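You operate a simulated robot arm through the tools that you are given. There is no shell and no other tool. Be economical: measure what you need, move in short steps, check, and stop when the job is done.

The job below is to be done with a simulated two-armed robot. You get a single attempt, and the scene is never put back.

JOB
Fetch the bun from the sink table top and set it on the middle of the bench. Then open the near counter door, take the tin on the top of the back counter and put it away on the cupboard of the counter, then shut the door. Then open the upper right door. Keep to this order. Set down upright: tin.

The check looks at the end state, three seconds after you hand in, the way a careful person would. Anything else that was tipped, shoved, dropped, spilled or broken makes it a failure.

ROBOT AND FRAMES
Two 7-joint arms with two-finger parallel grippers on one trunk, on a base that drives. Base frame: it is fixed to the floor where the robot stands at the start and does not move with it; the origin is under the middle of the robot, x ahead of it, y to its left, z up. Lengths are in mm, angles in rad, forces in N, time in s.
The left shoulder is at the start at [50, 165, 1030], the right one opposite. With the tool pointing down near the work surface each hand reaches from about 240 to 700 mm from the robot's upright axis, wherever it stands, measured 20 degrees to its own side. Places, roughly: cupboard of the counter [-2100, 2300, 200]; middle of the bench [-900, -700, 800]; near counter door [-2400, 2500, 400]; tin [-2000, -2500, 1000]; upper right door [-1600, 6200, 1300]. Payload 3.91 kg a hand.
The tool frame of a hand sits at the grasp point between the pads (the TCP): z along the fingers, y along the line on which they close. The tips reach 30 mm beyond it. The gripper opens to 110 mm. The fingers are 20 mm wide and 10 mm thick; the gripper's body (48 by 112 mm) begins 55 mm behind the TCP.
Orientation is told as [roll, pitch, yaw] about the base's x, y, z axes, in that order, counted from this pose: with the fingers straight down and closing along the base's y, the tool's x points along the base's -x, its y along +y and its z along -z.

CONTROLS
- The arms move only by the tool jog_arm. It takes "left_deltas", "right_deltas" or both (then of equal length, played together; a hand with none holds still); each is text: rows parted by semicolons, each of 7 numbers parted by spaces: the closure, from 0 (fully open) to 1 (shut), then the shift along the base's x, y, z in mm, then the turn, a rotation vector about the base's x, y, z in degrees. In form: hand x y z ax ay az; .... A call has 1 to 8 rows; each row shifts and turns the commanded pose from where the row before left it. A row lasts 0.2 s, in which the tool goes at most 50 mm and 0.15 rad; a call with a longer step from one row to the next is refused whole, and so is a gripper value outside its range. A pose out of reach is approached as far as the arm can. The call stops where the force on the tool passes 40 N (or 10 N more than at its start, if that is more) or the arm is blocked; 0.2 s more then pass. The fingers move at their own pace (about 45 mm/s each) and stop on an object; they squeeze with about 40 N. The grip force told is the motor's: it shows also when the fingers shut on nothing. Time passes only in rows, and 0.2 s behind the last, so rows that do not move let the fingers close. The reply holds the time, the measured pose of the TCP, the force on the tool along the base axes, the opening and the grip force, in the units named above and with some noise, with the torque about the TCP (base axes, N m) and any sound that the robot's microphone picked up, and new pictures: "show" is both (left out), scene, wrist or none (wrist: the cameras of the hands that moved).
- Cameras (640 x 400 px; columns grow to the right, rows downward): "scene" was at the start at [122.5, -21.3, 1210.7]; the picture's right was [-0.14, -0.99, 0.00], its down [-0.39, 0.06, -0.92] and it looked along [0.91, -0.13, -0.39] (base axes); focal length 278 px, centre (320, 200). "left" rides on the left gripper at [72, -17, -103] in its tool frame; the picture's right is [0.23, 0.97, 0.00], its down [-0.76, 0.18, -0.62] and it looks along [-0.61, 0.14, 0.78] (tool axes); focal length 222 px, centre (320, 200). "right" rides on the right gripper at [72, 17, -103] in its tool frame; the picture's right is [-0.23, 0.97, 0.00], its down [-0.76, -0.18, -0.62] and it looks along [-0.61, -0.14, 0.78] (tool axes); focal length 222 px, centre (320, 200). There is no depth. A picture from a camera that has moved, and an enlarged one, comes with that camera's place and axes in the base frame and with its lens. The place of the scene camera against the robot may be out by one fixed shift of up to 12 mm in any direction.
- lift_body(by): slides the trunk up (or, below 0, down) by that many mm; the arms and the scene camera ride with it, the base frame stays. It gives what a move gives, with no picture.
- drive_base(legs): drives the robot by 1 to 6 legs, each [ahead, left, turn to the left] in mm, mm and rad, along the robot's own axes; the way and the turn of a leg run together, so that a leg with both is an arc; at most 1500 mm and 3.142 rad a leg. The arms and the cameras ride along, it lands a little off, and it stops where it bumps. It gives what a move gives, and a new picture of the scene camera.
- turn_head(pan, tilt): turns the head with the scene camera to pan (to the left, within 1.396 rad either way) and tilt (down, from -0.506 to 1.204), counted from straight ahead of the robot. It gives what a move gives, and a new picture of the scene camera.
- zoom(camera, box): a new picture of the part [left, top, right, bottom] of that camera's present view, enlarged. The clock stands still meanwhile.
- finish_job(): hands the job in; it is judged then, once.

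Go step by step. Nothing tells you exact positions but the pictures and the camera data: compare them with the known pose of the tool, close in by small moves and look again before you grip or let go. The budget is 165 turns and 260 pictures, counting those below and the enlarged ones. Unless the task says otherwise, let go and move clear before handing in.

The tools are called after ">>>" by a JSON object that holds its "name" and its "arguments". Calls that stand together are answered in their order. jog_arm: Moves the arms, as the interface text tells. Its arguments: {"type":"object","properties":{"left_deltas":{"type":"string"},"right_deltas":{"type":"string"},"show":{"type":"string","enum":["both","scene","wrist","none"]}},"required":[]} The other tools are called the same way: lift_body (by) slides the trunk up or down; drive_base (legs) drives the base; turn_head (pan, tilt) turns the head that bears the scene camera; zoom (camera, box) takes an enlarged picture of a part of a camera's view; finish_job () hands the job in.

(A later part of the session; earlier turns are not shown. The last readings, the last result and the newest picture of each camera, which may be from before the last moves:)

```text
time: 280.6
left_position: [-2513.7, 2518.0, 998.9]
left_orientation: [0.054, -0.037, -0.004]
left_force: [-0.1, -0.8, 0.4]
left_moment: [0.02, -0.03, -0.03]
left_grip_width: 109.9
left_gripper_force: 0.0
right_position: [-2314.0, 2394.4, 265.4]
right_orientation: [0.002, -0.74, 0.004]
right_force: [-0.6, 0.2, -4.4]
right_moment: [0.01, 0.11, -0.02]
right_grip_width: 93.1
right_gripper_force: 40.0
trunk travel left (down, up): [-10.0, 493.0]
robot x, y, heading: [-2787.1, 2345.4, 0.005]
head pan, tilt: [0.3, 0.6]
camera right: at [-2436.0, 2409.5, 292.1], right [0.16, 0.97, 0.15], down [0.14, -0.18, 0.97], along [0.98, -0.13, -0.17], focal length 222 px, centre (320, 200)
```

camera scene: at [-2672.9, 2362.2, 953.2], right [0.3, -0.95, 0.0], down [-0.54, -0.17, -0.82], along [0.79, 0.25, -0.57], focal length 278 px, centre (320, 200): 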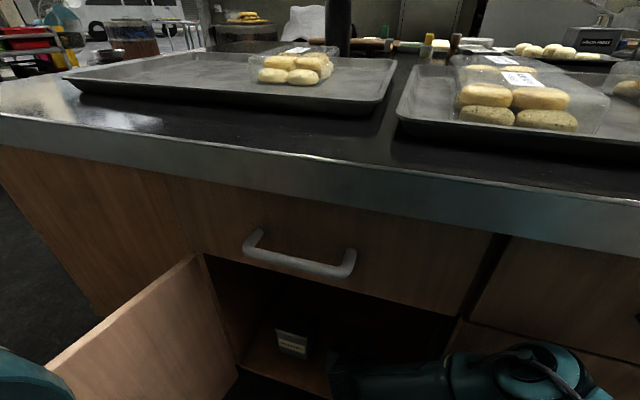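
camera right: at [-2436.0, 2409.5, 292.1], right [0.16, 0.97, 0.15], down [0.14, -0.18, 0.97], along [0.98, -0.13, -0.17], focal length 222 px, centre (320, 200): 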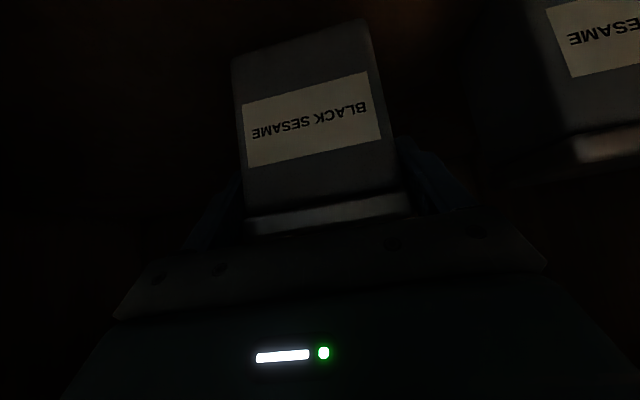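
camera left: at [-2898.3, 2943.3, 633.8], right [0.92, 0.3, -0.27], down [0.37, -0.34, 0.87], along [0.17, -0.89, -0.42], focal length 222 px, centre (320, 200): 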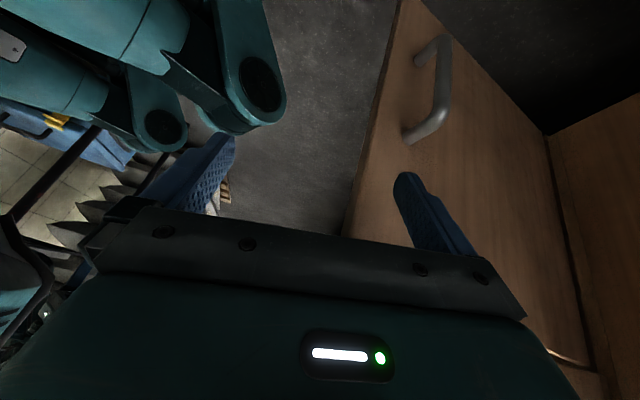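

Orientation is restored. I lower in small steps while watching the force.

>>> {"name": "jog_arm", "arguments": {"right_deltas": "1 0 0 -3 0 0 0; 1 0 0 -3 0 0 0; 1 0 0 0 0 0 0", "show": "none"}}

>>> {"name": "jog_arm", "arguments": {"right_deltas": "1 0 0 -3 0 0 0; 1 0 0 0 0 0 0", "show": "none"}}

>>> {"name": "jog_arm", "arguments": {"right_deltas": "1 0 0 -3 0 0 0; 1 0 0 0 0 0 0", "show": "wrist"}}

```text
time: 281.4
left_position: [-2514.4, 2518.5, 997.5]
left_orientation: [0.05, -0.036, -0.004]
left_force: [1.0, -0.3, 0.0]
left_moment: [0.02, -0.03, -0.01]
left_grip_width: 109.9
left_gripper_force: 0.0
right_position: [-2313.6, 2392.4, 259.0]
right_orientation: [0.003, -0.74, 0.006]
right_force: [0.3, 0.7, -4.2]
right_moment: [0.0, 0.13, -0.02]
right_grip_width: 92.8
right_gripper_force: 39.6
trunk travel left (down, up): [-10.0, 493.0]
robot x, y, heading: [-2789.6, 2346.2, 0.004]
head pan, tilt: [0.3, 0.6]
```

```text
time: 282.0
left_position: [-2515.1, 2517.6, 999.2]
left_orientation: [0.053, -0.037, -0.003]
left_force: [-0.5, -0.2, -0.2]
left_moment: [-0.02, -0.02, -0.03]
left_grip_width: 110.1
left_gripper_force: 0.1
right_position: [-2314.4, 2393.9, 255.1]
right_orientation: [0.0, -0.739, 0.006]
right_force: [-0.5, -0.3, -4.1]
right_moment: [0.0, 0.09, -0.02]
right_grip_width: 92.8
right_gripper_force: 40.5
trunk travel left (down, up): [-10.0, 493.0]
robot x, y, heading: [-2788.3, 2345.4, 0.004]
head pan, tilt: [0.3, 0.6]
```

```text
time: 282.6
left_position: [-2515.0, 2517.7, 999.4]
left_orientation: [0.052, -0.039, -0.003]
left_force: [0.4, -0.1, -0.7]
left_moment: [-0.03, 0.0, 0.0]
left_grip_width: 110.0
left_gripper_force: 0.1
right_position: [-2312.4, 2394.3, 255.6]
right_orientation: [0.003, -0.745, 0.006]
right_force: [-4.1, -2.9, 14.1]
right_moment: [0.55, -0.66, 0.0]
right_grip_width: 92.7
right_gripper_force: 40.3
trunk travel left (down, up): [-10.0, 493.0]
robot x, y, heading: [-2788.3, 2342.1, 0.001]
head pan, tilt: [0.3, 0.6]
camera right: at [-2435.4, 2410.3, 281.2], right [0.16, 0.97, 0.16], down [0.14, -0.18, 0.97], along [0.98, -0.14, -0.16], focal length 222 px, centre (320, 200)
```

right: 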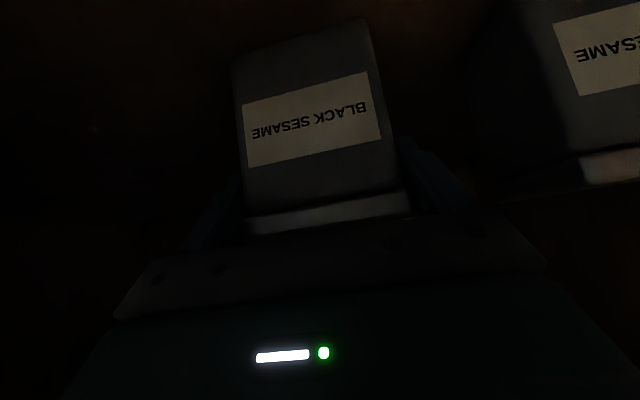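

Contact is made. I ease off 1 mm and release.

>>> {"name": "jog_arm", "arguments": {"right_deltas": "1 0 0 1.2 0 0 0; 1 0 0 0 0 0 0; 0.5 0 0 0 0 0 0; 0.2 0 0 0 0 0 0; 0 0 0 0 0 0 0; 0 0 0 0 0 0 0; 0 0 0 0 0 0 0", "show": "wrist"}}

```text
time: 284.2
left_position: [-2514.2, 2518.9, 998.1]
left_orientation: [0.051, -0.037, -0.003]
left_force: [-0.4, -0.4, -0.7]
left_moment: [0.02, 0.04, -0.01]
left_grip_width: 109.9
left_gripper_force: 0.0
right_position: [-2312.8, 2393.8, 252.8]
right_orientation: [0.002, -0.74, 0.005]
right_force: [-0.7, -0.4, 0.0]
right_moment: [0.02, 0.02, 0.0]
right_grip_width: 109.8
right_gripper_force: 0.0
trunk travel left (down, up): [-10.0, 493.0]
robot x, y, heading: [-2788.6, 2343.8, -0.002]
head pan, tilt: [0.3, 0.6]
camera right: at [-2436.4, 2409.5, 281.0], right [0.16, 0.97, 0.15], down [0.14, -0.18, 0.97], along [0.98, -0.14, -0.17], focal length 222 px, centre (320, 200)
```

right: 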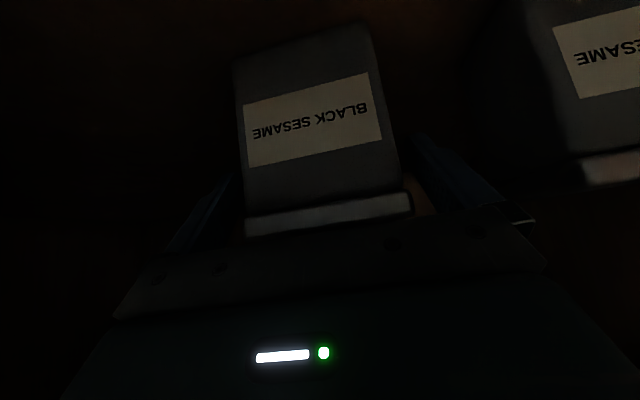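

The tin is released and upright. I withdraw along the finger axis, then drive back.

>>> {"name": "jog_arm", "arguments": {"right_deltas": "0 -10 0 11 0 0 0; 0 -20 0 21 0 0 0; 0 -20 0 21 0 0 0; 0 -20 0 21 0 0 0; 0 -30 0 10 0 0 0; 0 0 0 0 0 0 0", "show": "wrist"}}

>>> {"name": "drive_base", "arguments": {"legs": [[-220, 0, 0]]}}

>>> {"name": "zoom", "arguments": {"camera": "scene", "box": [200, 180, 480, 350]}}

```text
time: 285.8
left_position: [-2515.9, 2517.4, 999.3]
left_orientation: [0.051, -0.038, -0.003]
left_force: [0.0, -0.7, 0.2]
left_moment: [0.02, 0.02, 0.01]
left_grip_width: 109.9
left_gripper_force: 0.1
right_position: [-2343.8, 2374.7, 357.5]
right_orientation: [-0.007, -0.862, -0.101]
right_force: [0.1, 0.4, -0.4]
right_moment: [-0.01, -0.02, 0.02]
right_grip_width: 110.0
right_gripper_force: 0.0
trunk travel left (down, up): [-10.0, 493.0]
robot x, y, heading: [-2789.4, 2342.8, 0.001]
head pan, tilt: [0.3, 0.6]
stopped in row 6 (right hand): the arm was blocked; the commanded pose is now the measured one
camera right: at [-2466.5, 2405.6, 369.7], right [0.25, 0.95, 0.17], down [0.0, -0.17, 0.98], along [0.97, -0.25, -0.05], focal length 222 px, centre (320, 200)
```

right: 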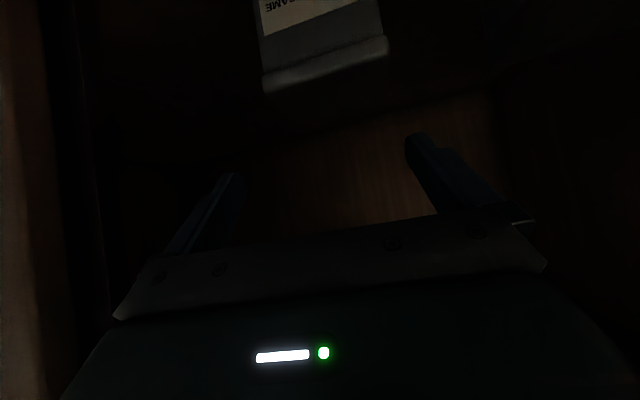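

```text
time: 287.6
left_position: [-2740.9, 2517.6, 999.1]
left_orientation: [0.052, -0.036, -0.002]
left_force: [0.5, -0.1, 0.2]
left_moment: [0.01, 0.0, -0.01]
left_grip_width: 109.9
left_gripper_force: 0.1
right_position: [-2570.1, 2375.4, 357.5]
right_orientation: [-0.009, -0.861, -0.095]
right_force: [-0.1, 0.2, -0.3]
right_moment: [0.02, 0.01, -0.03]
right_grip_width: 109.9
right_gripper_force: 0.1
trunk travel left (down, up): [-10.0, 493.0]
robot x, y, heading: [-3014.4, 2340.2, 0.01]
head pan, tilt: [0.3, 0.6]
camera scene: at [-2899.6, 2360.9, 953.4], right [0.3, -0.95, 0.0], down [-0.54, -0.17, -0.83], along [0.79, 0.25, -0.56], focal length 278 px, centre (320, 200)
```

scene: 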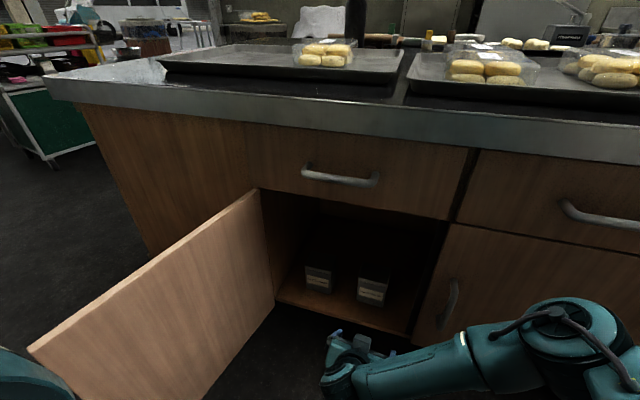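

```text
2.29 times, centred on (340, 265) of scene
camera zoom: at [-2899.6, 2360.9, 953.4], right [0.3, -0.95, 0.0], down [-0.54, -0.17, -0.83], along [0.79, 0.25, -0.56], focal length 636 px, centre (274, 51)
```

zoom: 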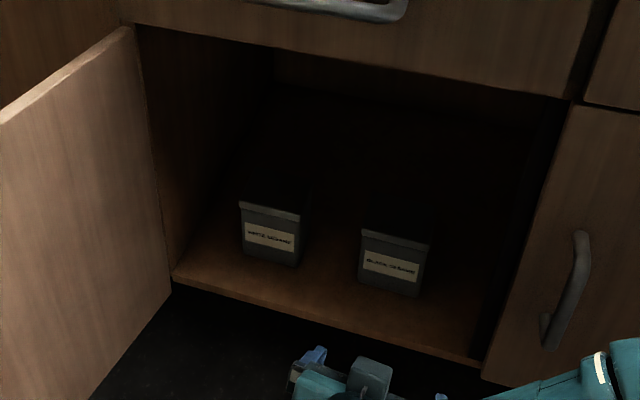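

Both tins stand upright in the cupboard. Next I pull the right hand out of the door's sweep, then bring the left hand over to the door's outer side.

>>> {"name": "jog_arm", "arguments": {"right_deltas": "0 -20 -20 40 0 7 0.7; 0 -20 -20 40 0 7 0.7; 0 -20 -20 40 0 7 0.7; 0 -20 -20 40 0 7 0.7; 0 -20 -20 40 0 7 0.7; 0 -20 -20 40 0 7 0.7; 0 0 0 40 0 7 0.7; 0 0 0 40 0 0 0", "left_deltas": "0.5 -5 40 0 0 0 0; 1 -5 40 0 0 0 0; 1 -5 40 0 0 0 0; 1 -5 40 0 0 0 0; 1 -5 40 0 0 0 0; 1 -5 40 0 0 0 0; 1 -5 30 0 0 0 0; 1 0 0 0 0 0 0"}}

```text
time: 288.0
left_position: [-2746.3, 2560.3, 999.0]
left_orientation: [0.052, -0.036, 0.0]
left_force: [0.1, -0.9, 0.3]
left_moment: [0.03, 0.03, 0.02]
left_grip_width: 70.0
left_gripper_force: 0.2
right_position: [-2572.2, 2345.1, 409.1]
right_orientation: [-0.017, -0.768, -0.107]
right_force: [2.5, 0.6, 1.6]
right_moment: [0.05, 0.36, -0.07]
right_grip_width: 109.9
right_gripper_force: 0.0
trunk travel left (down, up): [-10.0, 493.0]
robot x, y, heading: [-3012.9, 2340.9, 0.007]
head pan, tilt: [0.3, 0.6]
stopped in row 2 (right hand): the force on the tool passed its limit at 94 N (the readings are from after the stop); the commanded pose is now the measured one
camera scene: at [-2899.4, 2360.6, 953.4], right [0.3, -0.95, 0.0], down [-0.54, -0.17, -0.83], along [0.79, 0.25, -0.56], focal length 278 px, centre (320, 200)
camera right: at [-2693.3, 2377.5, 431.6], right [0.28, 0.95, 0.15], down [0.1, -0.18, 0.98], along [0.96, -0.26, -0.14], focal length 222 px, centre (320, 200)
camera left: at [-2822.1, 2537.3, 1099.9], right [-0.23, 0.97, 0.04], down [0.74, 0.14, 0.66], along [0.64, 0.18, -0.75], focal length 222 px, centre (320, 200)
```

scene: 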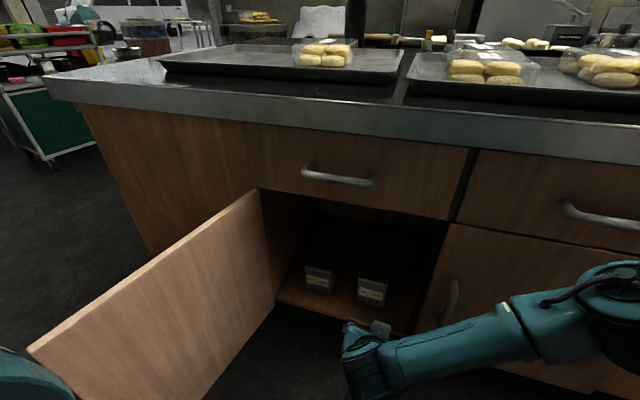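
right: 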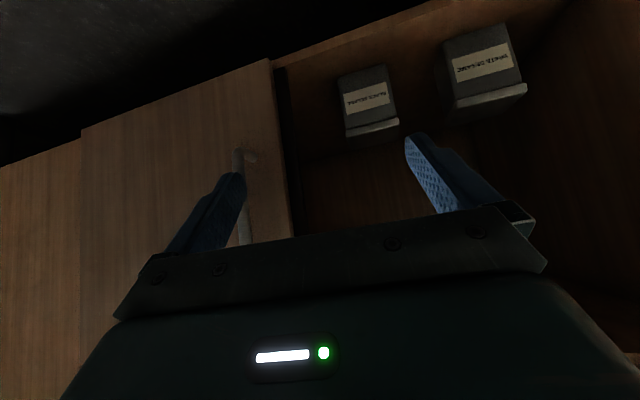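
left: 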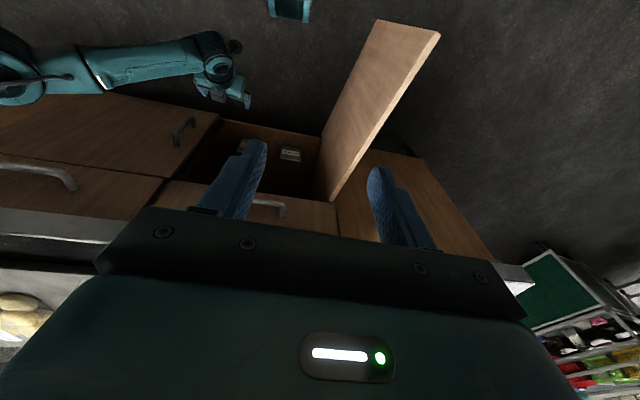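

The right arm met resistance, with its elbow close to the counter front. I back the base off 100 mm and retract the arm in smaller steps.

>>> {"name": "drive_base", "arguments": {"legs": [[-100, 0, 0]]}}

>>> {"name": "jog_arm", "arguments": {"right_deltas": "0 0 0 25 0 0 0; 0 0 0 25 0 0 0; 0 0 0 25 0 0 0; 0 0 0 25 0 4 0; 0 0 0 25 0 4 0; 0 0 0 25 0 4 0; 0 0 0 25 0 4 0; 0 0 0 25 0 4 0", "show": "scene"}}

```text
time: 289.2
left_position: [-2845.4, 2559.7, 1001.0]
left_orientation: [0.053, -0.036, -0.003]
left_force: [-0.6, 0.2, 0.3]
left_moment: [0.01, 0.01, 0.0]
left_grip_width: 0.1
left_gripper_force: 32.1
right_position: [-2673.1, 2343.2, 407.1]
right_orientation: [-0.018, -0.767, -0.11]
right_force: [4.7, -0.4, 0.0]
right_moment: [0.05, 0.28, -0.05]
right_grip_width: 110.2
right_gripper_force: 0.2
trunk travel left (down, up): [-10.0, 493.0]
robot x, y, heading: [-3113.4, 2343.9, 0.004]
head pan, tilt: [0.3, 0.6]
camera scene: at [-3000.1, 2359.8, 953.2], right [0.3, -0.95, 0.0], down [-0.54, -0.17, -0.82], along [0.79, 0.25, -0.57], focal length 278 px, centre (320, 200)
```

scene: 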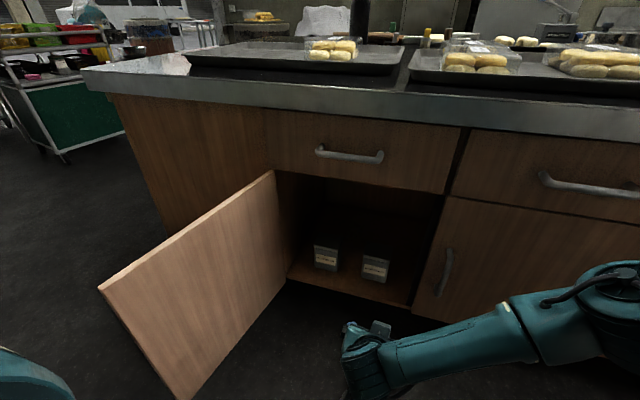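

```text
time: 291.0
left_position: [-2846.3, 2558.0, 999.3]
left_orientation: [0.053, -0.037, -0.004]
left_force: [0.5, -0.3, -0.5]
left_moment: [0.0, 0.0, 0.02]
left_grip_width: 0.0
left_gripper_force: 38.2
right_position: [-2674.0, 2342.2, 610.6]
right_orientation: [-0.059, -0.416, -0.085]
right_force: [0.3, -0.2, 0.4]
right_moment: [0.0, -0.02, -0.01]
right_grip_width: 110.0
right_gripper_force: 0.1
trunk travel left (down, up): [-10.0, 493.0]
robot x, y, heading: [-3116.8, 2340.9, 0.005]
head pan, tilt: [0.3, 0.6]
camera scene: at [-3000.2, 2359.9, 953.2], right [0.3, -0.95, 0.0], down [-0.54, -0.17, -0.83], along [0.79, 0.25, -0.56], focal length 278 px, centre (320, 200)
```

scene: 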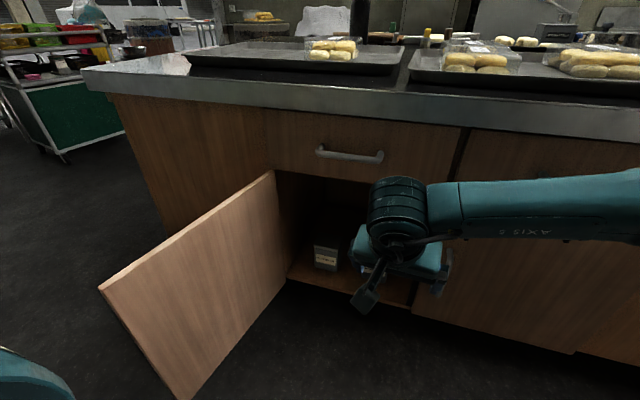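

Right arm is free now. I raise it clear, and move the left hand (closed) over to the door's far side.

>>> {"name": "jog_arm", "arguments": {"right_deltas": "0 0 -20 35 0 6 0; 0 0 -20 35 0 6 0; 0 0 -20 35 0 6 0; 0 0 -20 35 0 5 0; 0 0 -20 30 0 0 0; 0 0 -20 0 0 0 0; 0 0 0 0 0 0 0; 0 0 0 0 0 0 0", "left_deltas": "1 8 40 0 0 0 0; 1 8 40 0 0 0 0; 1 8 40 0 0 0 0; 1 8 40 0 0 0 0; 1 8 40 0 0 0 0; 1 5 40 0 0 0 0; 1 0 0 -45 0 0 0; 1 0 0 -45 0 0 0"}}

```text
time: 292.8
left_position: [-2799.3, 2769.5, 878.6]
left_orientation: [0.052, -0.039, -0.003]
left_force: [0.0, -0.3, 0.3]
left_moment: [0.02, 0.02, 0.0]
left_grip_width: 0.0
left_gripper_force: 37.6
left hand out of reach, approached as far as the arm can: row 5, 6
right_position: [-2674.5, 2222.2, 777.5]
right_orientation: [-0.093, -0.02, -0.08]
right_force: [0.3, -0.3, -0.8]
right_moment: [0.03, -0.02, -0.02]
right_grip_width: 110.3
right_gripper_force: 0.1
trunk travel left (down, up): [-10.0, 493.0]
robot x, y, heading: [-3115.1, 2340.3, 0.006]
head pan, tilt: [0.3, 0.6]
camera scene: at [-3000.3, 2359.8, 953.3], right [0.3, -0.95, 0.0], down [-0.54, -0.17, -0.83], along [0.79, 0.25, -0.56], focal length 278 px, centre (320, 200)
camera right: at [-2746.2, 2254.3, 877.1], right [0.3, 0.95, -0.09], down [0.74, -0.18, 0.65], along [0.6, -0.26, -0.75], focal length 222 px, centre (320, 200)
camera left: at [-2875.2, 2747.7, 979.2], right [-0.23, 0.97, 0.04], down [0.74, 0.14, 0.66], along [0.64, 0.18, -0.75], focal length 222 px, centre (320, 200)
```

scene: 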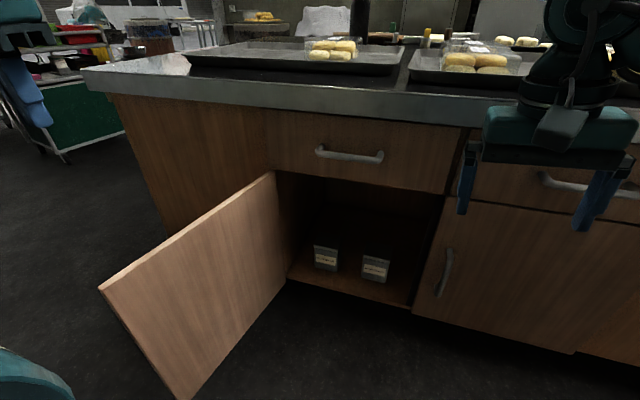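
right: 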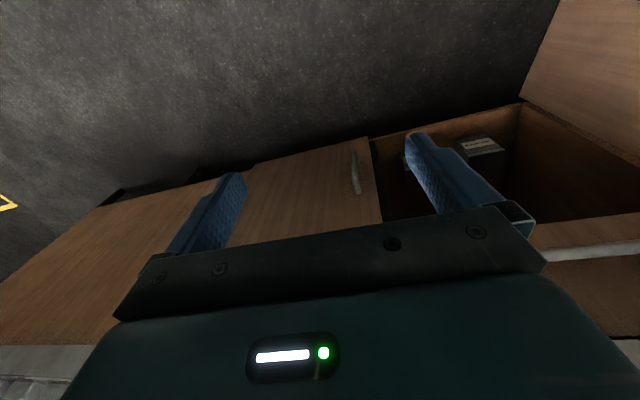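
left: 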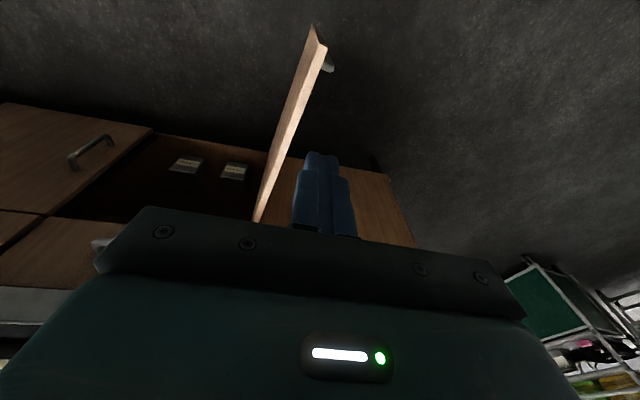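

The left hand is on the outer side of the door. I lower it to above the handle's level.

>>> {"name": "jog_arm", "arguments": {"left_deltas": "1 3 3 -43 0 0 0; 1 3 3 -43 0 0 0; 1 3 3 -43 0 0 0; 1 3 0 -43 0 0 0; 1 3 0 -43 0 0 0; 1 3 0 -43 0 0 0; 1 3 0 -43 0 0 0; 1 3 0 -43 0 0 0"}}

```text
time: 294.2
left_position: [-2785.4, 2779.7, 634.6]
left_orientation: [0.067, -0.045, -0.004]
left_force: [-4.8, 2.3, 11.1]
left_moment: [-0.06, 0.26, -0.07]
left_grip_width: 0.2
left_gripper_force: 37.8
right_position: [-2675.2, 2222.7, 777.3]
right_orientation: [-0.094, -0.021, -0.078]
right_force: [-0.1, -0.5, -0.3]
right_moment: [-0.01, -0.03, 0.01]
right_grip_width: 109.7
right_gripper_force: 0.0
trunk travel left (down, up): [-10.0, 493.0]
robot x, y, heading: [-3116.1, 2342.2, 0.013]
head pan, tilt: [0.3, 0.6]
stopped in row 7 (left hand): the force on the tool passed its limit at 68 N (the readings are from after the stop); the commanded pose is now the measured one
camera scene: at [-3000.9, 2359.6, 953.6], right [0.3, -0.95, 0.0], down [-0.54, -0.17, -0.83], along [0.79, 0.25, -0.56], focal length 278 px, centre (320, 200)
camera left: at [-2861.2, 2756.4, 734.0], right [-0.23, 0.97, 0.05], down [0.73, 0.14, 0.67], along [0.64, 0.19, -0.74], focal length 222 px, centre (320, 200)
```

scene: 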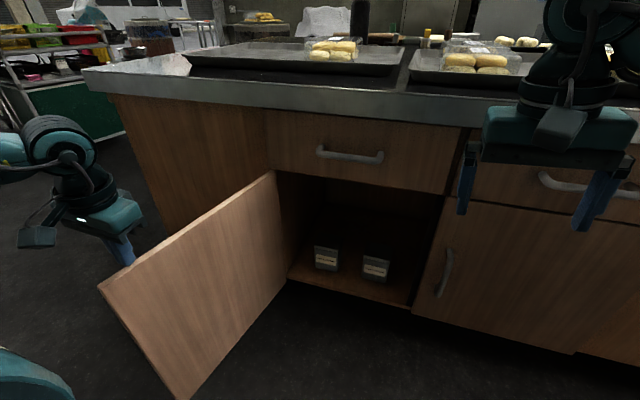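
left: 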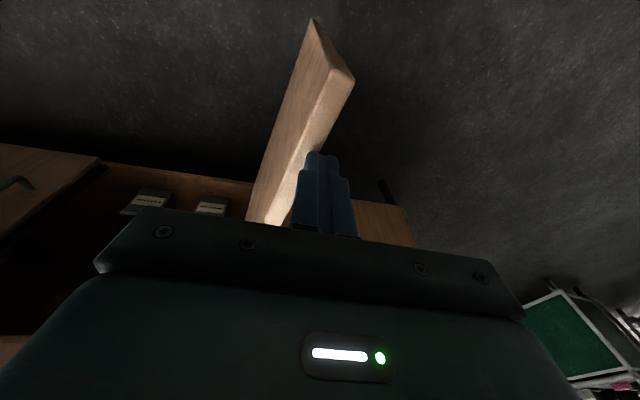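

The fingertips rest on the door's top edge: the door is open past 90°, with its tip at (-2831, 2786). I lift off, shift the base left 100 mm and retry further out.

>>> {"name": "jog_arm", "arguments": {"left_deltas": "1 0 0 20 0 0 0; 1 0 0 40 0 0 0; 1 0 0 0 0 0 0", "show": "none"}}

>>> {"name": "drive_base", "arguments": {"legs": [[0, 110, 0]]}}

>>> {"name": "jog_arm", "arguments": {"left_deltas": "1 0 5 -40 0 0 0; 1 0 5 -40 0 0 0; 1 0 0 -40 0 0 0; 1 0 0 -35 0 0 0; 1 0 0 0 0 0 0"}}

```text
time: 295.0
left_position: [-2783.9, 2777.7, 691.8]
left_orientation: [0.06, -0.045, -0.002]
left_force: [0.1, -0.5, -0.3]
left_moment: [0.01, -0.01, 0.04]
left_grip_width: 0.0
left_gripper_force: 38.1
right_position: [-2674.9, 2222.6, 777.6]
right_orientation: [-0.096, -0.019, -0.079]
right_force: [-0.6, -0.1, 0.5]
right_moment: [0.02, -0.01, -0.02]
right_grip_width: 109.8
right_gripper_force: 0.1
trunk travel left (down, up): [-10.0, 493.0]
robot x, y, heading: [-3116.2, 2339.2, 0.004]
head pan, tilt: [0.3, 0.6]
```

```text
time: 296.6
left_position: [-2784.6, 2886.9, 691.7]
left_orientation: [0.061, -0.043, 0.0]
left_force: [-1.0, 0.2, 0.3]
left_moment: [-0.03, -0.01, 0.0]
left_grip_width: 0.2
left_gripper_force: 37.3
right_position: [-2675.7, 2332.9, 776.1]
right_orientation: [-0.092, -0.02, -0.075]
right_force: [-1.3, -0.4, 0.7]
right_moment: [-0.02, 0.0, 0.03]
right_grip_width: 109.8
right_gripper_force: 0.1
trunk travel left (down, up): [-10.0, 493.0]
robot x, y, heading: [-3118.1, 2447.0, 0.003]
head pan, tilt: [0.3, 0.6]
camera scene: at [-3000.9, 2469.1, 953.2], right [0.3, -0.95, 0.0], down [-0.54, -0.17, -0.83], along [0.79, 0.25, -0.56], focal length 278 px, centre (320, 200)
```

scene: 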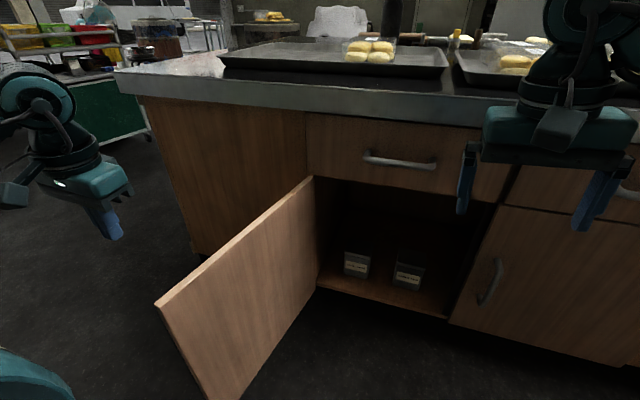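

```text
time: 297.8
left_position: [-2785.2, 2895.5, 536.7]
left_orientation: [0.061, -0.043, 0.0]
left_force: [0.2, 0.0, 0.5]
left_moment: [-0.02, -0.02, 0.01]
left_grip_width: 0.0
left_gripper_force: 37.7
right_position: [-2674.9, 2334.0, 776.6]
right_orientation: [-0.094, -0.019, -0.075]
right_force: [-0.6, 0.6, -0.3]
right_moment: [0.05, 0.0, 0.02]
right_grip_width: 109.8
right_gripper_force: 0.1
trunk travel left (down, up): [-10.0, 493.0]
robot x, y, heading: [-3115.4, 2452.6, 0.005]
head pan, tilt: [0.3, 0.6]
camera scene: at [-3000.9, 2469.2, 953.2], right [0.3, -0.95, 0.0], down [-0.54, -0.17, -0.83], along [0.79, 0.25, -0.56], focal length 278 px, centre (320, 200)
camera left: at [-2860.7, 2872.2, 636.3], right [-0.23, 0.97, 0.05], down [0.73, 0.14, 0.67], along [0.64, 0.19, -0.74], focal length 222 px, centre (320, 200)
```

scene: 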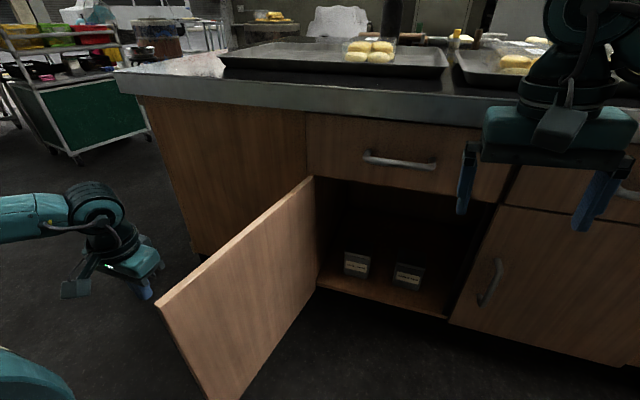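
left: 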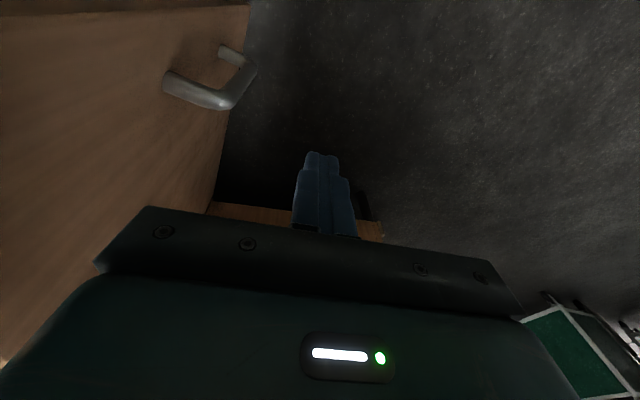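

The left hand is now outside the door. I push the door round using small base moves along the closing arc.

>>> {"name": "drive_base", "arguments": {"legs": [[0, -256, 0], [38, -128, 0]]}}

```text
time: 302.0
left_position: [-2743.0, 2508.3, 536.9]
left_orientation: [0.061, -0.043, -0.004]
left_force: [-0.5, -0.1, -0.5]
left_moment: [0.02, 0.02, 0.01]
left_grip_width: 0.2
left_gripper_force: 37.1
right_position: [-2636.4, 1946.6, 777.1]
right_orientation: [-0.095, -0.018, -0.079]
right_force: [0.3, 0.5, -0.6]
right_moment: [0.0, 0.01, 0.01]
right_grip_width: 109.9
right_gripper_force: 0.1
trunk travel left (down, up): [-10.0, 493.0]
robot x, y, heading: [-3076.5, 2065.3, 0.008]
head pan, tilt: [0.3, 0.6]
camera scene: at [-2961.3, 2084.3, 953.2], right [0.3, -0.95, 0.0], down [-0.54, -0.17, -0.83], along [0.79, 0.25, -0.56], focal length 278 px, centre (320, 200)
```

scene: 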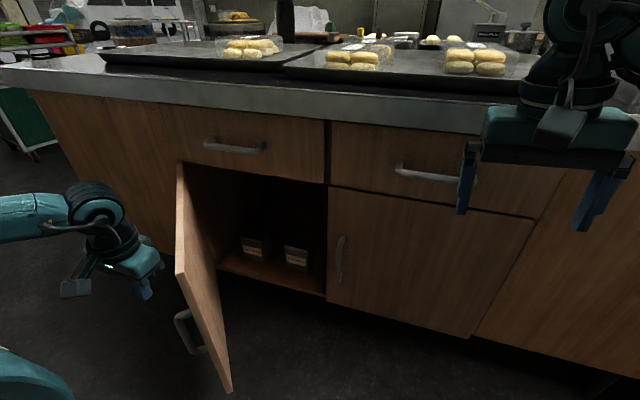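

The door follows nicely. I continue with one more base leg and then the arm.

>>> {"name": "drive_base", "arguments": {"legs": [[79, -109, 0]]}}

>>> {"name": "jog_arm", "arguments": {"left_deltas": "1 30 -22 0 0 0 0; 1 30 -20 0 0 0 0; 1 30 -18 0 0 0 0; 1 30 -16 0 0 0 0; 1 30 -12 0 0 0 0; 1 30 -8 0 0 0 0; 1 0 0 0 0 0 0"}}

```text
time: 303.6
left_position: [-2668.3, 2404.2, 537.9]
left_orientation: [0.062, -0.044, -0.001]
left_force: [-0.4, 0.1, 0.3]
left_moment: [-0.02, 0.03, -0.03]
left_grip_width: 0.0
left_gripper_force: 37.8
right_position: [-2558.3, 1843.0, 777.0]
right_orientation: [-0.095, -0.018, -0.071]
right_force: [-0.2, -0.2, 0.9]
right_moment: [-0.01, 0.03, 0.0]
right_grip_width: 110.0
right_gripper_force: 0.0
trunk travel left (down, up): [-10.0, 493.0]
robot x, y, heading: [-2997.4, 1957.6, 0.008]
head pan, tilt: [0.3, 0.6]
camera scene: at [-2884.6, 1978.8, 953.2], right [0.3, -0.95, 0.0], down [-0.54, -0.17, -0.83], along [0.79, 0.25, -0.56], focal length 278 px, centre (320, 200)
```

scene: 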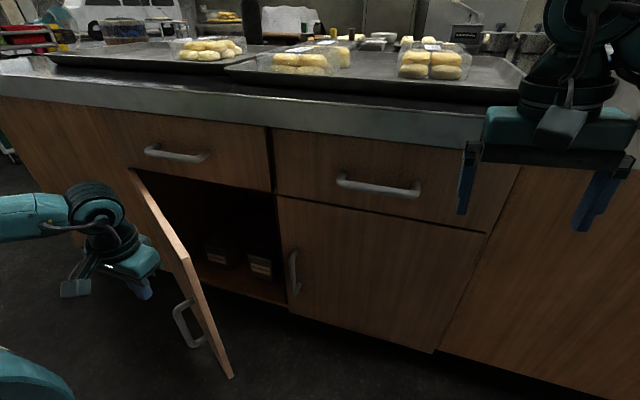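

```text
time: 305.2
left_position: [-2489.3, 2308.6, 538.3]
left_orientation: [0.06, -0.044, 0.001]
left_force: [-0.3, 0.3, 0.3]
left_moment: [0.02, 0.01, -0.03]
left_grip_width: 0.0
left_gripper_force: 37.5
right_position: [-2557.6, 1842.4, 776.3]
right_orientation: [-0.096, -0.022, -0.073]
right_force: [-0.4, 0.5, -0.3]
right_moment: [-0.01, -0.01, -0.02]
right_grip_width: 110.2
right_gripper_force: 0.0
trunk travel left (down, up): [-10.0, 493.0]
robot x, y, heading: [-2999.9, 1959.5, 0.013]
head pan, tilt: [0.3, 0.6]
camera scene: at [-2884.6, 1978.8, 953.2], right [0.3, -0.95, 0.0], down [-0.54, -0.17, -0.83], along [0.79, 0.25, -0.56], focal length 278 px, centre (320, 200)
camera left: at [-2565.5, 2285.5, 636.9], right [-0.23, 0.97, 0.05], down [0.73, 0.14, 0.67], along [0.64, 0.19, -0.74], focal length 222 px, centre (320, 200)
```

scene: 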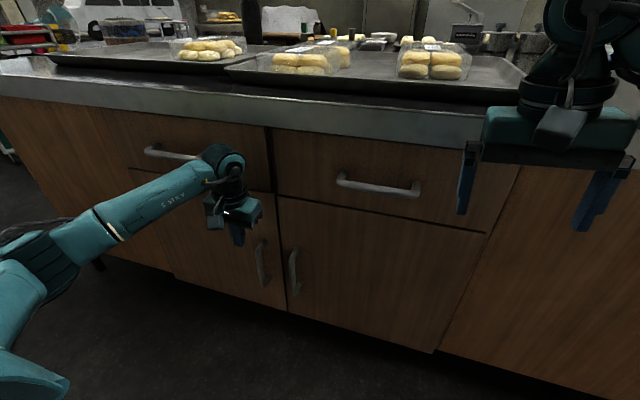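
left: 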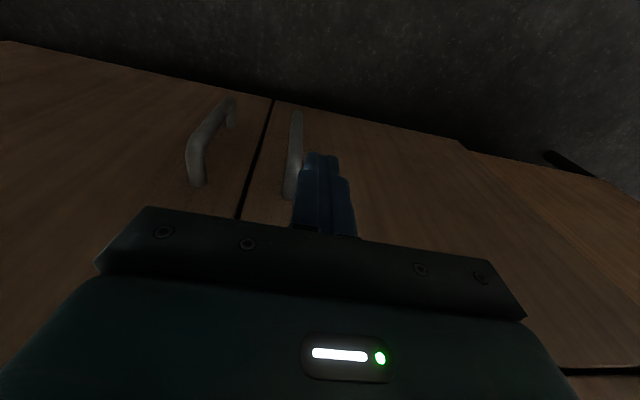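

The door is nearly shut. I tilt the fingers forward so that the tips lead, and press it home.

>>> {"name": "jog_arm", "arguments": {"left_deltas": "1 0 0 0 0 -8 0; 1 0 0 0 0 -8 0; 1 0 0 0 0 -8 0; 1 15 0 0 0 0 0; 1 15 0 0 0 0 0; 1 15 0 0 0 0 0; 1 15 0 0 0 0 0; 1 0 0 0 0 0 0"}}

```text
time: 307.0
left_position: [-2429.5, 2309.2, 537.8]
left_orientation: [0.061, -0.462, 0.003]
left_force: [-0.7, 0.4, -0.3]
left_moment: [0.02, 0.02, -0.01]
left_grip_width: 0.3
left_gripper_force: 37.4
right_position: [-2558.5, 1843.1, 777.2]
right_orientation: [-0.095, -0.02, -0.073]
right_force: [0.0, -0.2, 0.0]
right_moment: [0.0, -0.04, -0.02]
right_grip_width: 109.9
right_gripper_force: 0.0
trunk travel left (down, up): [-10.0, 493.0]
robot x, y, heading: [-3000.5, 1960.6, 0.008]
head pan, tilt: [0.3, 0.6]
camera scene: at [-2884.6, 1978.8, 953.2], right [0.3, -0.95, 0.0], down [-0.54, -0.17, -0.83], along [0.79, 0.25, -0.56], focal length 278 px, centre (320, 200)
camera left: at [-2539.6, 2286.9, 597.4], right [-0.23, 0.97, -0.05], down [0.4, 0.14, 0.91], along [0.89, 0.19, -0.42], focal length 222 px, centre (320, 200)
```

scene: 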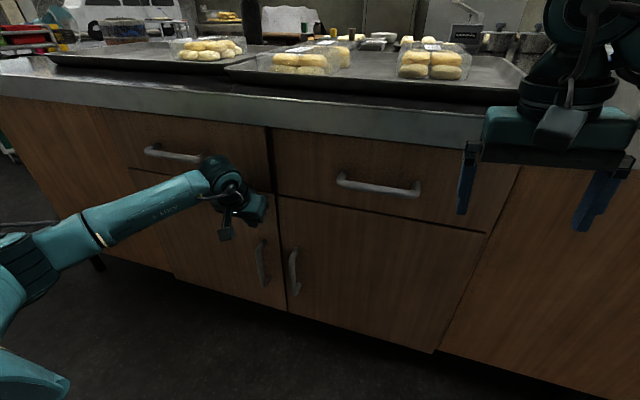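
left: 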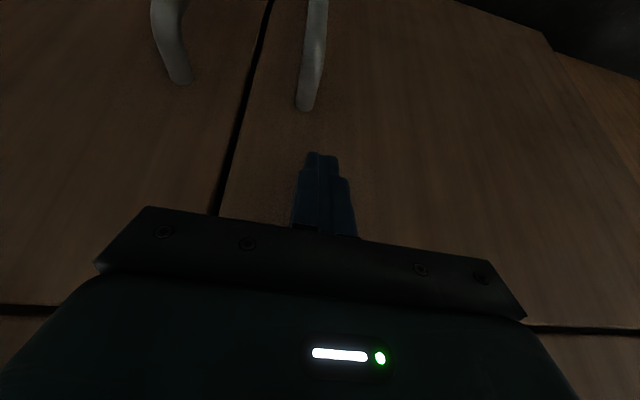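

Still no contact force, so I press on a little further.

>>> {"name": "jog_arm", "arguments": {"left_deltas": "1 6 0 0 0 0 0; 1 6 0 0 0 0 0; 1 6 0 0 0 0 0; 1 6 0 0 0 0 0; 1 5 0 0 0 0 0; 1 0 0 0 0 0 0", "show": "wrist"}}

```text
time: 307.6
left_position: [-2426.4, 2310.3, 536.3]
left_orientation: [0.06, -0.447, 0.0]
left_force: [-9.0, 0.2, 4.0]
left_moment: [0.01, 0.11, -0.01]
left_grip_width: 0.1
left_gripper_force: 37.2
right_position: [-2559.5, 1842.0, 775.8]
right_orientation: [-0.095, -0.018, -0.071]
right_force: [-0.9, 0.2, 0.5]
right_moment: [-0.02, 0.0, -0.01]
right_grip_width: 110.0
right_gripper_force: 0.0
trunk travel left (down, up): [-10.0, 493.0]
robot x, y, heading: [-3001.5, 1960.1, 0.014]
head pan, tilt: [0.3, 0.6]
stopped in row 2 (left hand): the force on the tool passed its limit at 50 N (the readings are from after the stop); the commanded pose is now the measured one
camera left: at [-2533.7, 2287.1, 596.8], right [-0.23, 0.97, -0.05], down [0.41, 0.14, 0.9], along [0.88, 0.19, -0.43], focal length 222 px, centre (320, 200)
```

left: 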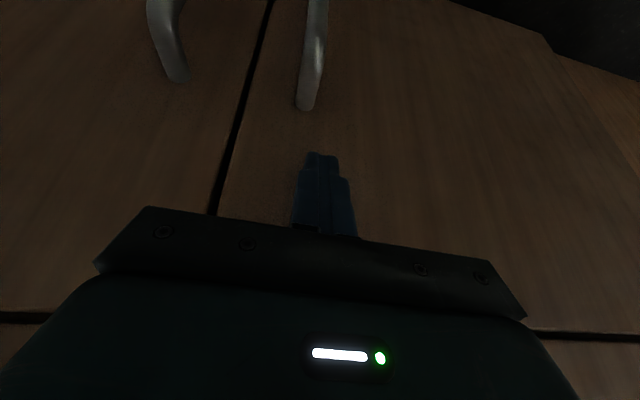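

The door is firmly shut (50 N stop). I withdraw the left hand and head for the display cabinet.

>>> {"name": "jog_arm", "arguments": {"left_deltas": "1 -30 0 5 0 0 0; 1 -40 0 10 0 8 0; 1 -40 0 20 0 8 0; 1 -30 0 30 0 8 0; 0.5 -30 -20 40 0 0 0; 0 -20 -30 40 0 0 0; 0 0 -20 40 0 0 0; 0 0 0 0 0 0 0", "show": "scene"}}

>>> {"name": "drive_base", "arguments": {"legs": [[-60, 0, 0], [0, 0, 1.56]]}}

```text
refused: row 5 steps farther than a row can; nothing moved
```

```text
time: 311.7
left_position: [-3229.0, 2613.1, 543.2]
left_orientation: [0.04, -0.464, 1.295]
left_force: [0.6, 0.7, -1.0]
left_moment: [-0.02, -0.02, 0.01]
left_grip_width: 0.0
left_gripper_force: 37.7
right_position: [-2836.7, 2364.7, 775.2]
right_orientation: [-0.093, -0.016, 1.247]
right_force: [0.1, 0.6, -0.1]
right_moment: [0.01, 0.0, 0.04]
right_grip_width: 109.9
right_gripper_force: 0.1
trunk travel left (down, up): [-10.0, 493.0]
robot x, y, heading: [-3058.2, 1962.6, 1.329]
head pan, tilt: [0.3, 0.6]
stopped in leg 2: the robot was blocked; the commanded pose is now the measured one
camera scene: at [-3054.1, 2074.5, 952.8], right [1.0, 0.06, 0.0], down [0.03, -0.56, -0.82], along [-0.05, 0.82, -0.57], focal length 278 px, centre (320, 200)
```

scene: 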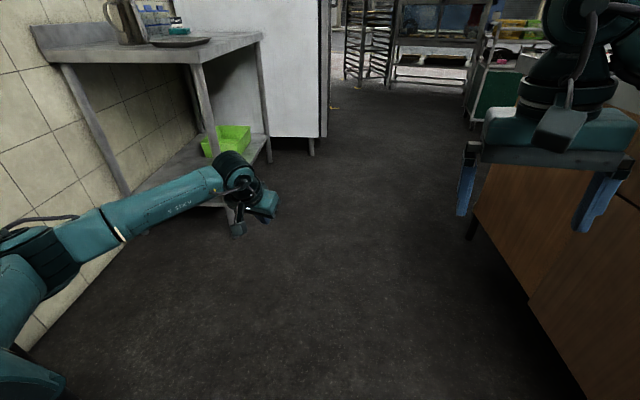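

I chained that turn too hastily, and the left elbow met the rack on my left. I move away to the right, then tuck the left arm.

>>> {"name": "drive_base", "arguments": {"legs": [[40, -150, 0]]}}

>>> {"name": "jog_arm", "arguments": {"left_deltas": "1 0 0 40 0 0 0; 1 0 0 40 0 0 0; 1 0 0 40 0 0 0; 1 0 0 40 0 0 0; 0.5 0 0 40 0 0 0; 0 0 0 40 0 0 0; 0 0 0 40 0 0 0; 0 0 0 0 0 0 0", "show": "none"}}

>>> {"name": "turn_head", "arguments": {"pan": 1.35, "tilt": 0.3}}

```text
time: 313.6
left_position: [-3079.9, 2616.4, 542.1]
left_orientation: [0.04, -0.466, 1.296]
left_force: [0.3, 0.1, 0.5]
left_moment: [0.03, -0.03, 0.04]
left_grip_width: 0.2
left_gripper_force: 37.3
right_position: [-2684.5, 2368.1, 775.9]
right_orientation: [-0.094, -0.017, 1.249]
right_force: [0.5, 0.4, 0.1]
right_moment: [0.0, 0.03, 0.0]
right_grip_width: 110.0
right_gripper_force: 0.1
trunk travel left (down, up): [-10.0, 493.0]
robot x, y, heading: [-2906.1, 1970.8, 1.334]
head pan, tilt: [0.3, 0.6]
camera scene: at [-2902.5, 2077.0, 953.2], right [1.0, 0.06, 0.0], down [0.03, -0.56, -0.83], along [-0.05, 0.82, -0.56], focal length 278 px, centre (320, 200)
```

scene: 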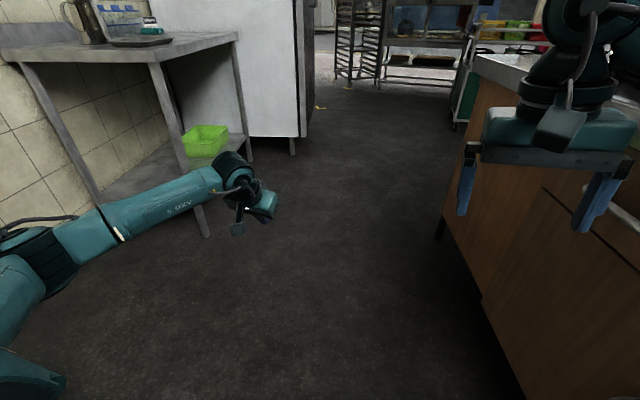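

```text
time: 315.4
left_position: [-3076.8, 2613.9, 824.0]
left_orientation: [0.038, -0.463, 1.297]
left_force: [0.0, 0.1, -0.3]
left_moment: [0.01, -0.02, 0.02]
left_grip_width: 85.3
left_gripper_force: 0.2
right_position: [-2683.9, 2367.3, 776.1]
right_orientation: [-0.095, -0.018, 1.247]
right_force: [0.4, 0.2, 0.7]
right_moment: [-0.02, 0.0, 0.05]
right_grip_width: 109.9
right_gripper_force: 0.1
trunk travel left (down, up): [-10.0, 493.0]
robot x, y, heading: [-2904.6, 1969.8, 1.338]
head pan, tilt: [0.3, 0.6]
```

```text
time: 316.8
left_position: [-3077.6, 2612.7, 823.6]
left_orientation: [0.039, -0.464, 1.297]
left_force: [0.0, -0.5, -0.7]
left_moment: [0.0, -0.02, -0.02]
left_grip_width: 110.0
left_gripper_force: 0.0
right_position: [-2683.6, 2368.0, 775.8]
right_orientation: [-0.094, -0.017, 1.248]
right_force: [-0.2, 0.4, 0.1]
right_moment: [0.02, -0.01, 0.01]
right_grip_width: 109.9
right_gripper_force: 0.1
trunk travel left (down, up): [-10.0, 493.0]
robot x, y, heading: [-2908.3, 1968.6, 1.334]
head pan, tilt: [1.349, 0.3]
camera scene: at [-2980.7, 2030.3, 980.7], right [0.44, 0.9, 0.0], down [0.27, -0.13, -0.96], along [-0.86, 0.42, -0.3], focal length 278 px, centre (320, 200)
```

scene: 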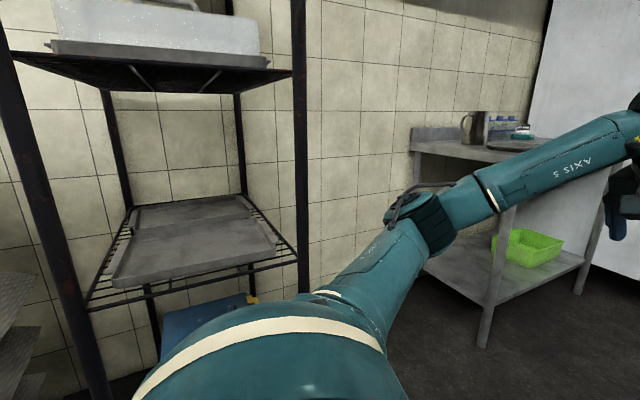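

The rack and its trays look undisturbed. I straighten up, glance at the shut counter door and drive north.

>>> {"name": "drive_base", "arguments": {"legs": [[0, 0, 0.237], [450, 0, 0]]}}

>>> {"name": "turn_head", "arguments": {"pan": -0.9, "tilt": 0.6}}

```text
time: 320.3
left_position: [-3203.5, 3014.7, 823.4]
left_orientation: [0.039, -0.465, 1.514]
left_force: [0.3, 0.2, 0.5]
left_moment: [0.02, 0.0, -0.01]
left_grip_width: 110.2
left_gripper_force: 0.1
right_position: [-2766.5, 2858.1, 776.5]
right_orientation: [-0.095, -0.018, 1.466]
right_force: [0.0, 0.1, 0.0]
right_moment: [0.0, -0.02, 0.0]
right_grip_width: 109.9
right_gripper_force: 0.0
trunk travel left (down, up): [-10.0, 493.0]
robot x, y, heading: [-2895.7, 2424.0, 1.551]
head pan, tilt: [1.349, 0.3]
camera scene: at [-2986.1, 2465.1, 980.7], right [0.24, 0.97, 0.0], down [0.29, -0.07, -0.96], along [-0.93, 0.23, -0.3], focal length 278 px, centre (320, 200)
```

scene: 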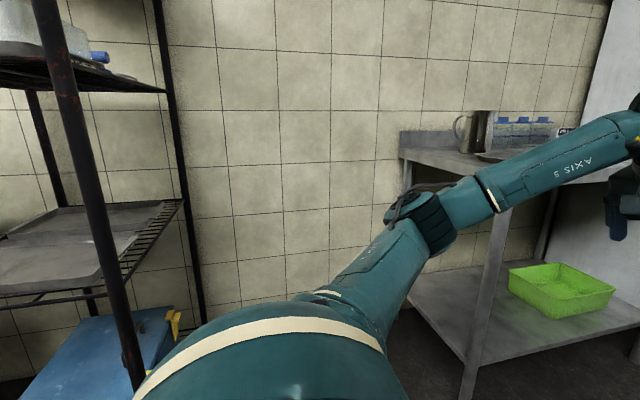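

```text
time: 322.4
left_position: [-3203.0, 3014.6, 823.8]
left_orientation: [0.039, -0.464, 1.513]
left_force: [0.0, -0.1, 0.2]
left_moment: [-0.02, 0.02, -0.03]
left_grip_width: 109.8
left_gripper_force: 0.0
right_position: [-2767.2, 2858.2, 776.8]
right_orientation: [-0.092, -0.016, 1.464]
right_force: [-0.2, -0.6, -0.7]
right_moment: [0.04, 0.01, 0.0]
right_grip_width: 110.0
right_gripper_force: 0.1
trunk travel left (down, up): [-10.0, 493.0]
robot x, y, heading: [-2900.9, 2419.3, 1.548]
head pan, tilt: [-0.901, 0.6]
camera scene: at [-2825.1, 2495.8, 953.2], right [0.6, -0.8, 0.0], down [-0.45, -0.34, -0.83], along [0.66, 0.5, -0.56], focal length 278 px, centre (320, 200)
```

scene: 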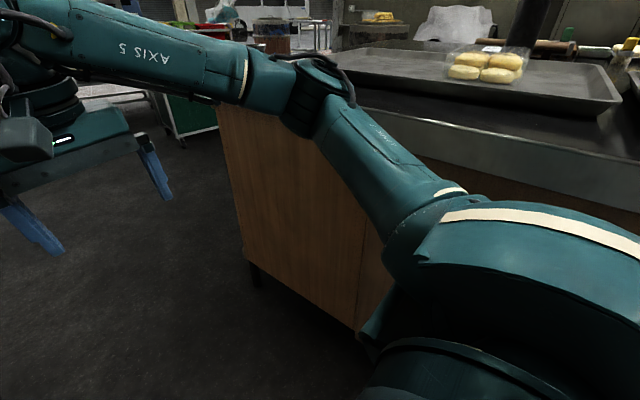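

My right elbow is close to the counter edge, so I shift left a little, raise the trunk, then continue north.

>>> {"name": "drive_base", "arguments": {"legs": [[0, 70, 0]]}}

>>> {"name": "lift_body", "arguments": {"by": 350}}

>>> {"name": "turn_head", "arguments": {"pan": -0.3, "tilt": 0.3}}

```text
time: 323.7
left_position: [-3273.2, 3016.7, 823.2]
left_orientation: [0.039, -0.464, 1.512]
left_force: [1.1, 0.6, -0.3]
left_moment: [0.02, 0.0, 0.01]
left_grip_width: 110.1
left_gripper_force: 0.2
right_position: [-2837.5, 2860.0, 776.8]
right_orientation: [-0.094, -0.016, 1.465]
right_force: [-0.2, 0.0, -0.3]
right_moment: [-0.02, -0.02, 0.0]
right_grip_width: 109.8
right_gripper_force: 0.0
trunk travel left (down, up): [-10.0, 493.0]
robot x, y, heading: [-2967.3, 2423.7, 1.553]
head pan, tilt: [-0.901, 0.6]
camera scene: at [-2894.9, 2497.4, 953.2], right [0.6, -0.8, 0.0], down [-0.45, -0.34, -0.83], along [0.66, 0.5, -0.56], focal length 278 px, centre (320, 200)
```

scene: 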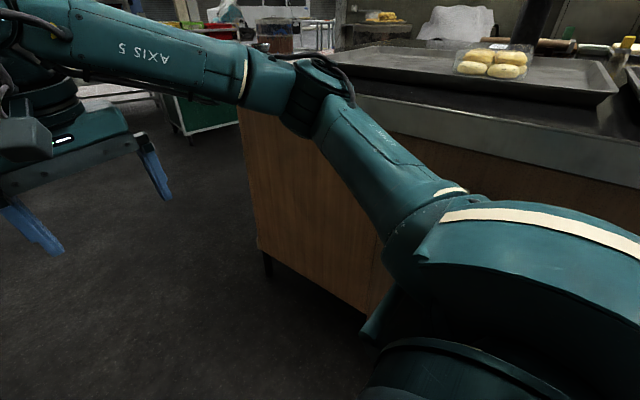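

```text
time: 327.1
left_position: [-3273.5, 3016.8, 1174.4]
left_orientation: [0.036, -0.464, 1.513]
left_force: [-0.2, -0.5, -0.3]
left_moment: [-0.01, 0.0, 0.01]
left_grip_width: 110.1
left_gripper_force: 0.0
right_position: [-2836.7, 2859.0, 1125.7]
right_orientation: [-0.094, -0.018, 1.466]
right_force: [0.6, -0.7, -0.6]
right_moment: [0.01, 0.01, 0.02]
right_grip_width: 110.0
right_gripper_force: 0.1
trunk travel left (down, up): [-360.0, 143.0]
robot x, y, heading: [-2969.8, 2421.4, 1.548]
head pan, tilt: [-0.901, 0.6]
```

```text
time: 328.1
left_position: [-3274.3, 3016.1, 1174.4]
left_orientation: [0.04, -0.466, 1.513]
left_force: [0.3, 1.2, 0.5]
left_moment: [0.0, -0.01, 0.01]
left_grip_width: 109.9
left_gripper_force: 0.0
right_position: [-2837.0, 2860.4, 1127.2]
right_orientation: [-0.094, -0.017, 1.463]
right_force: [0.3, 0.2, -0.1]
right_moment: [0.0, 0.01, 0.03]
right_grip_width: 110.1
right_gripper_force: 0.0
trunk travel left (down, up): [-360.0, 143.0]
robot x, y, heading: [-2966.0, 2426.1, 1.549]
head pan, tilt: [-0.3, 0.3]
camera scene: at [-2935.7, 2532.6, 1330.7], right [0.95, -0.32, 0.0], down [-0.09, -0.28, -0.96], along [0.3, 0.91, -0.3], focal length 278 px, centre (320, 200)
```

scene: 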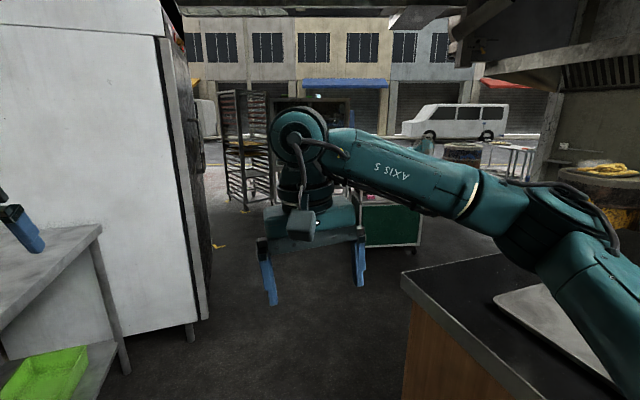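

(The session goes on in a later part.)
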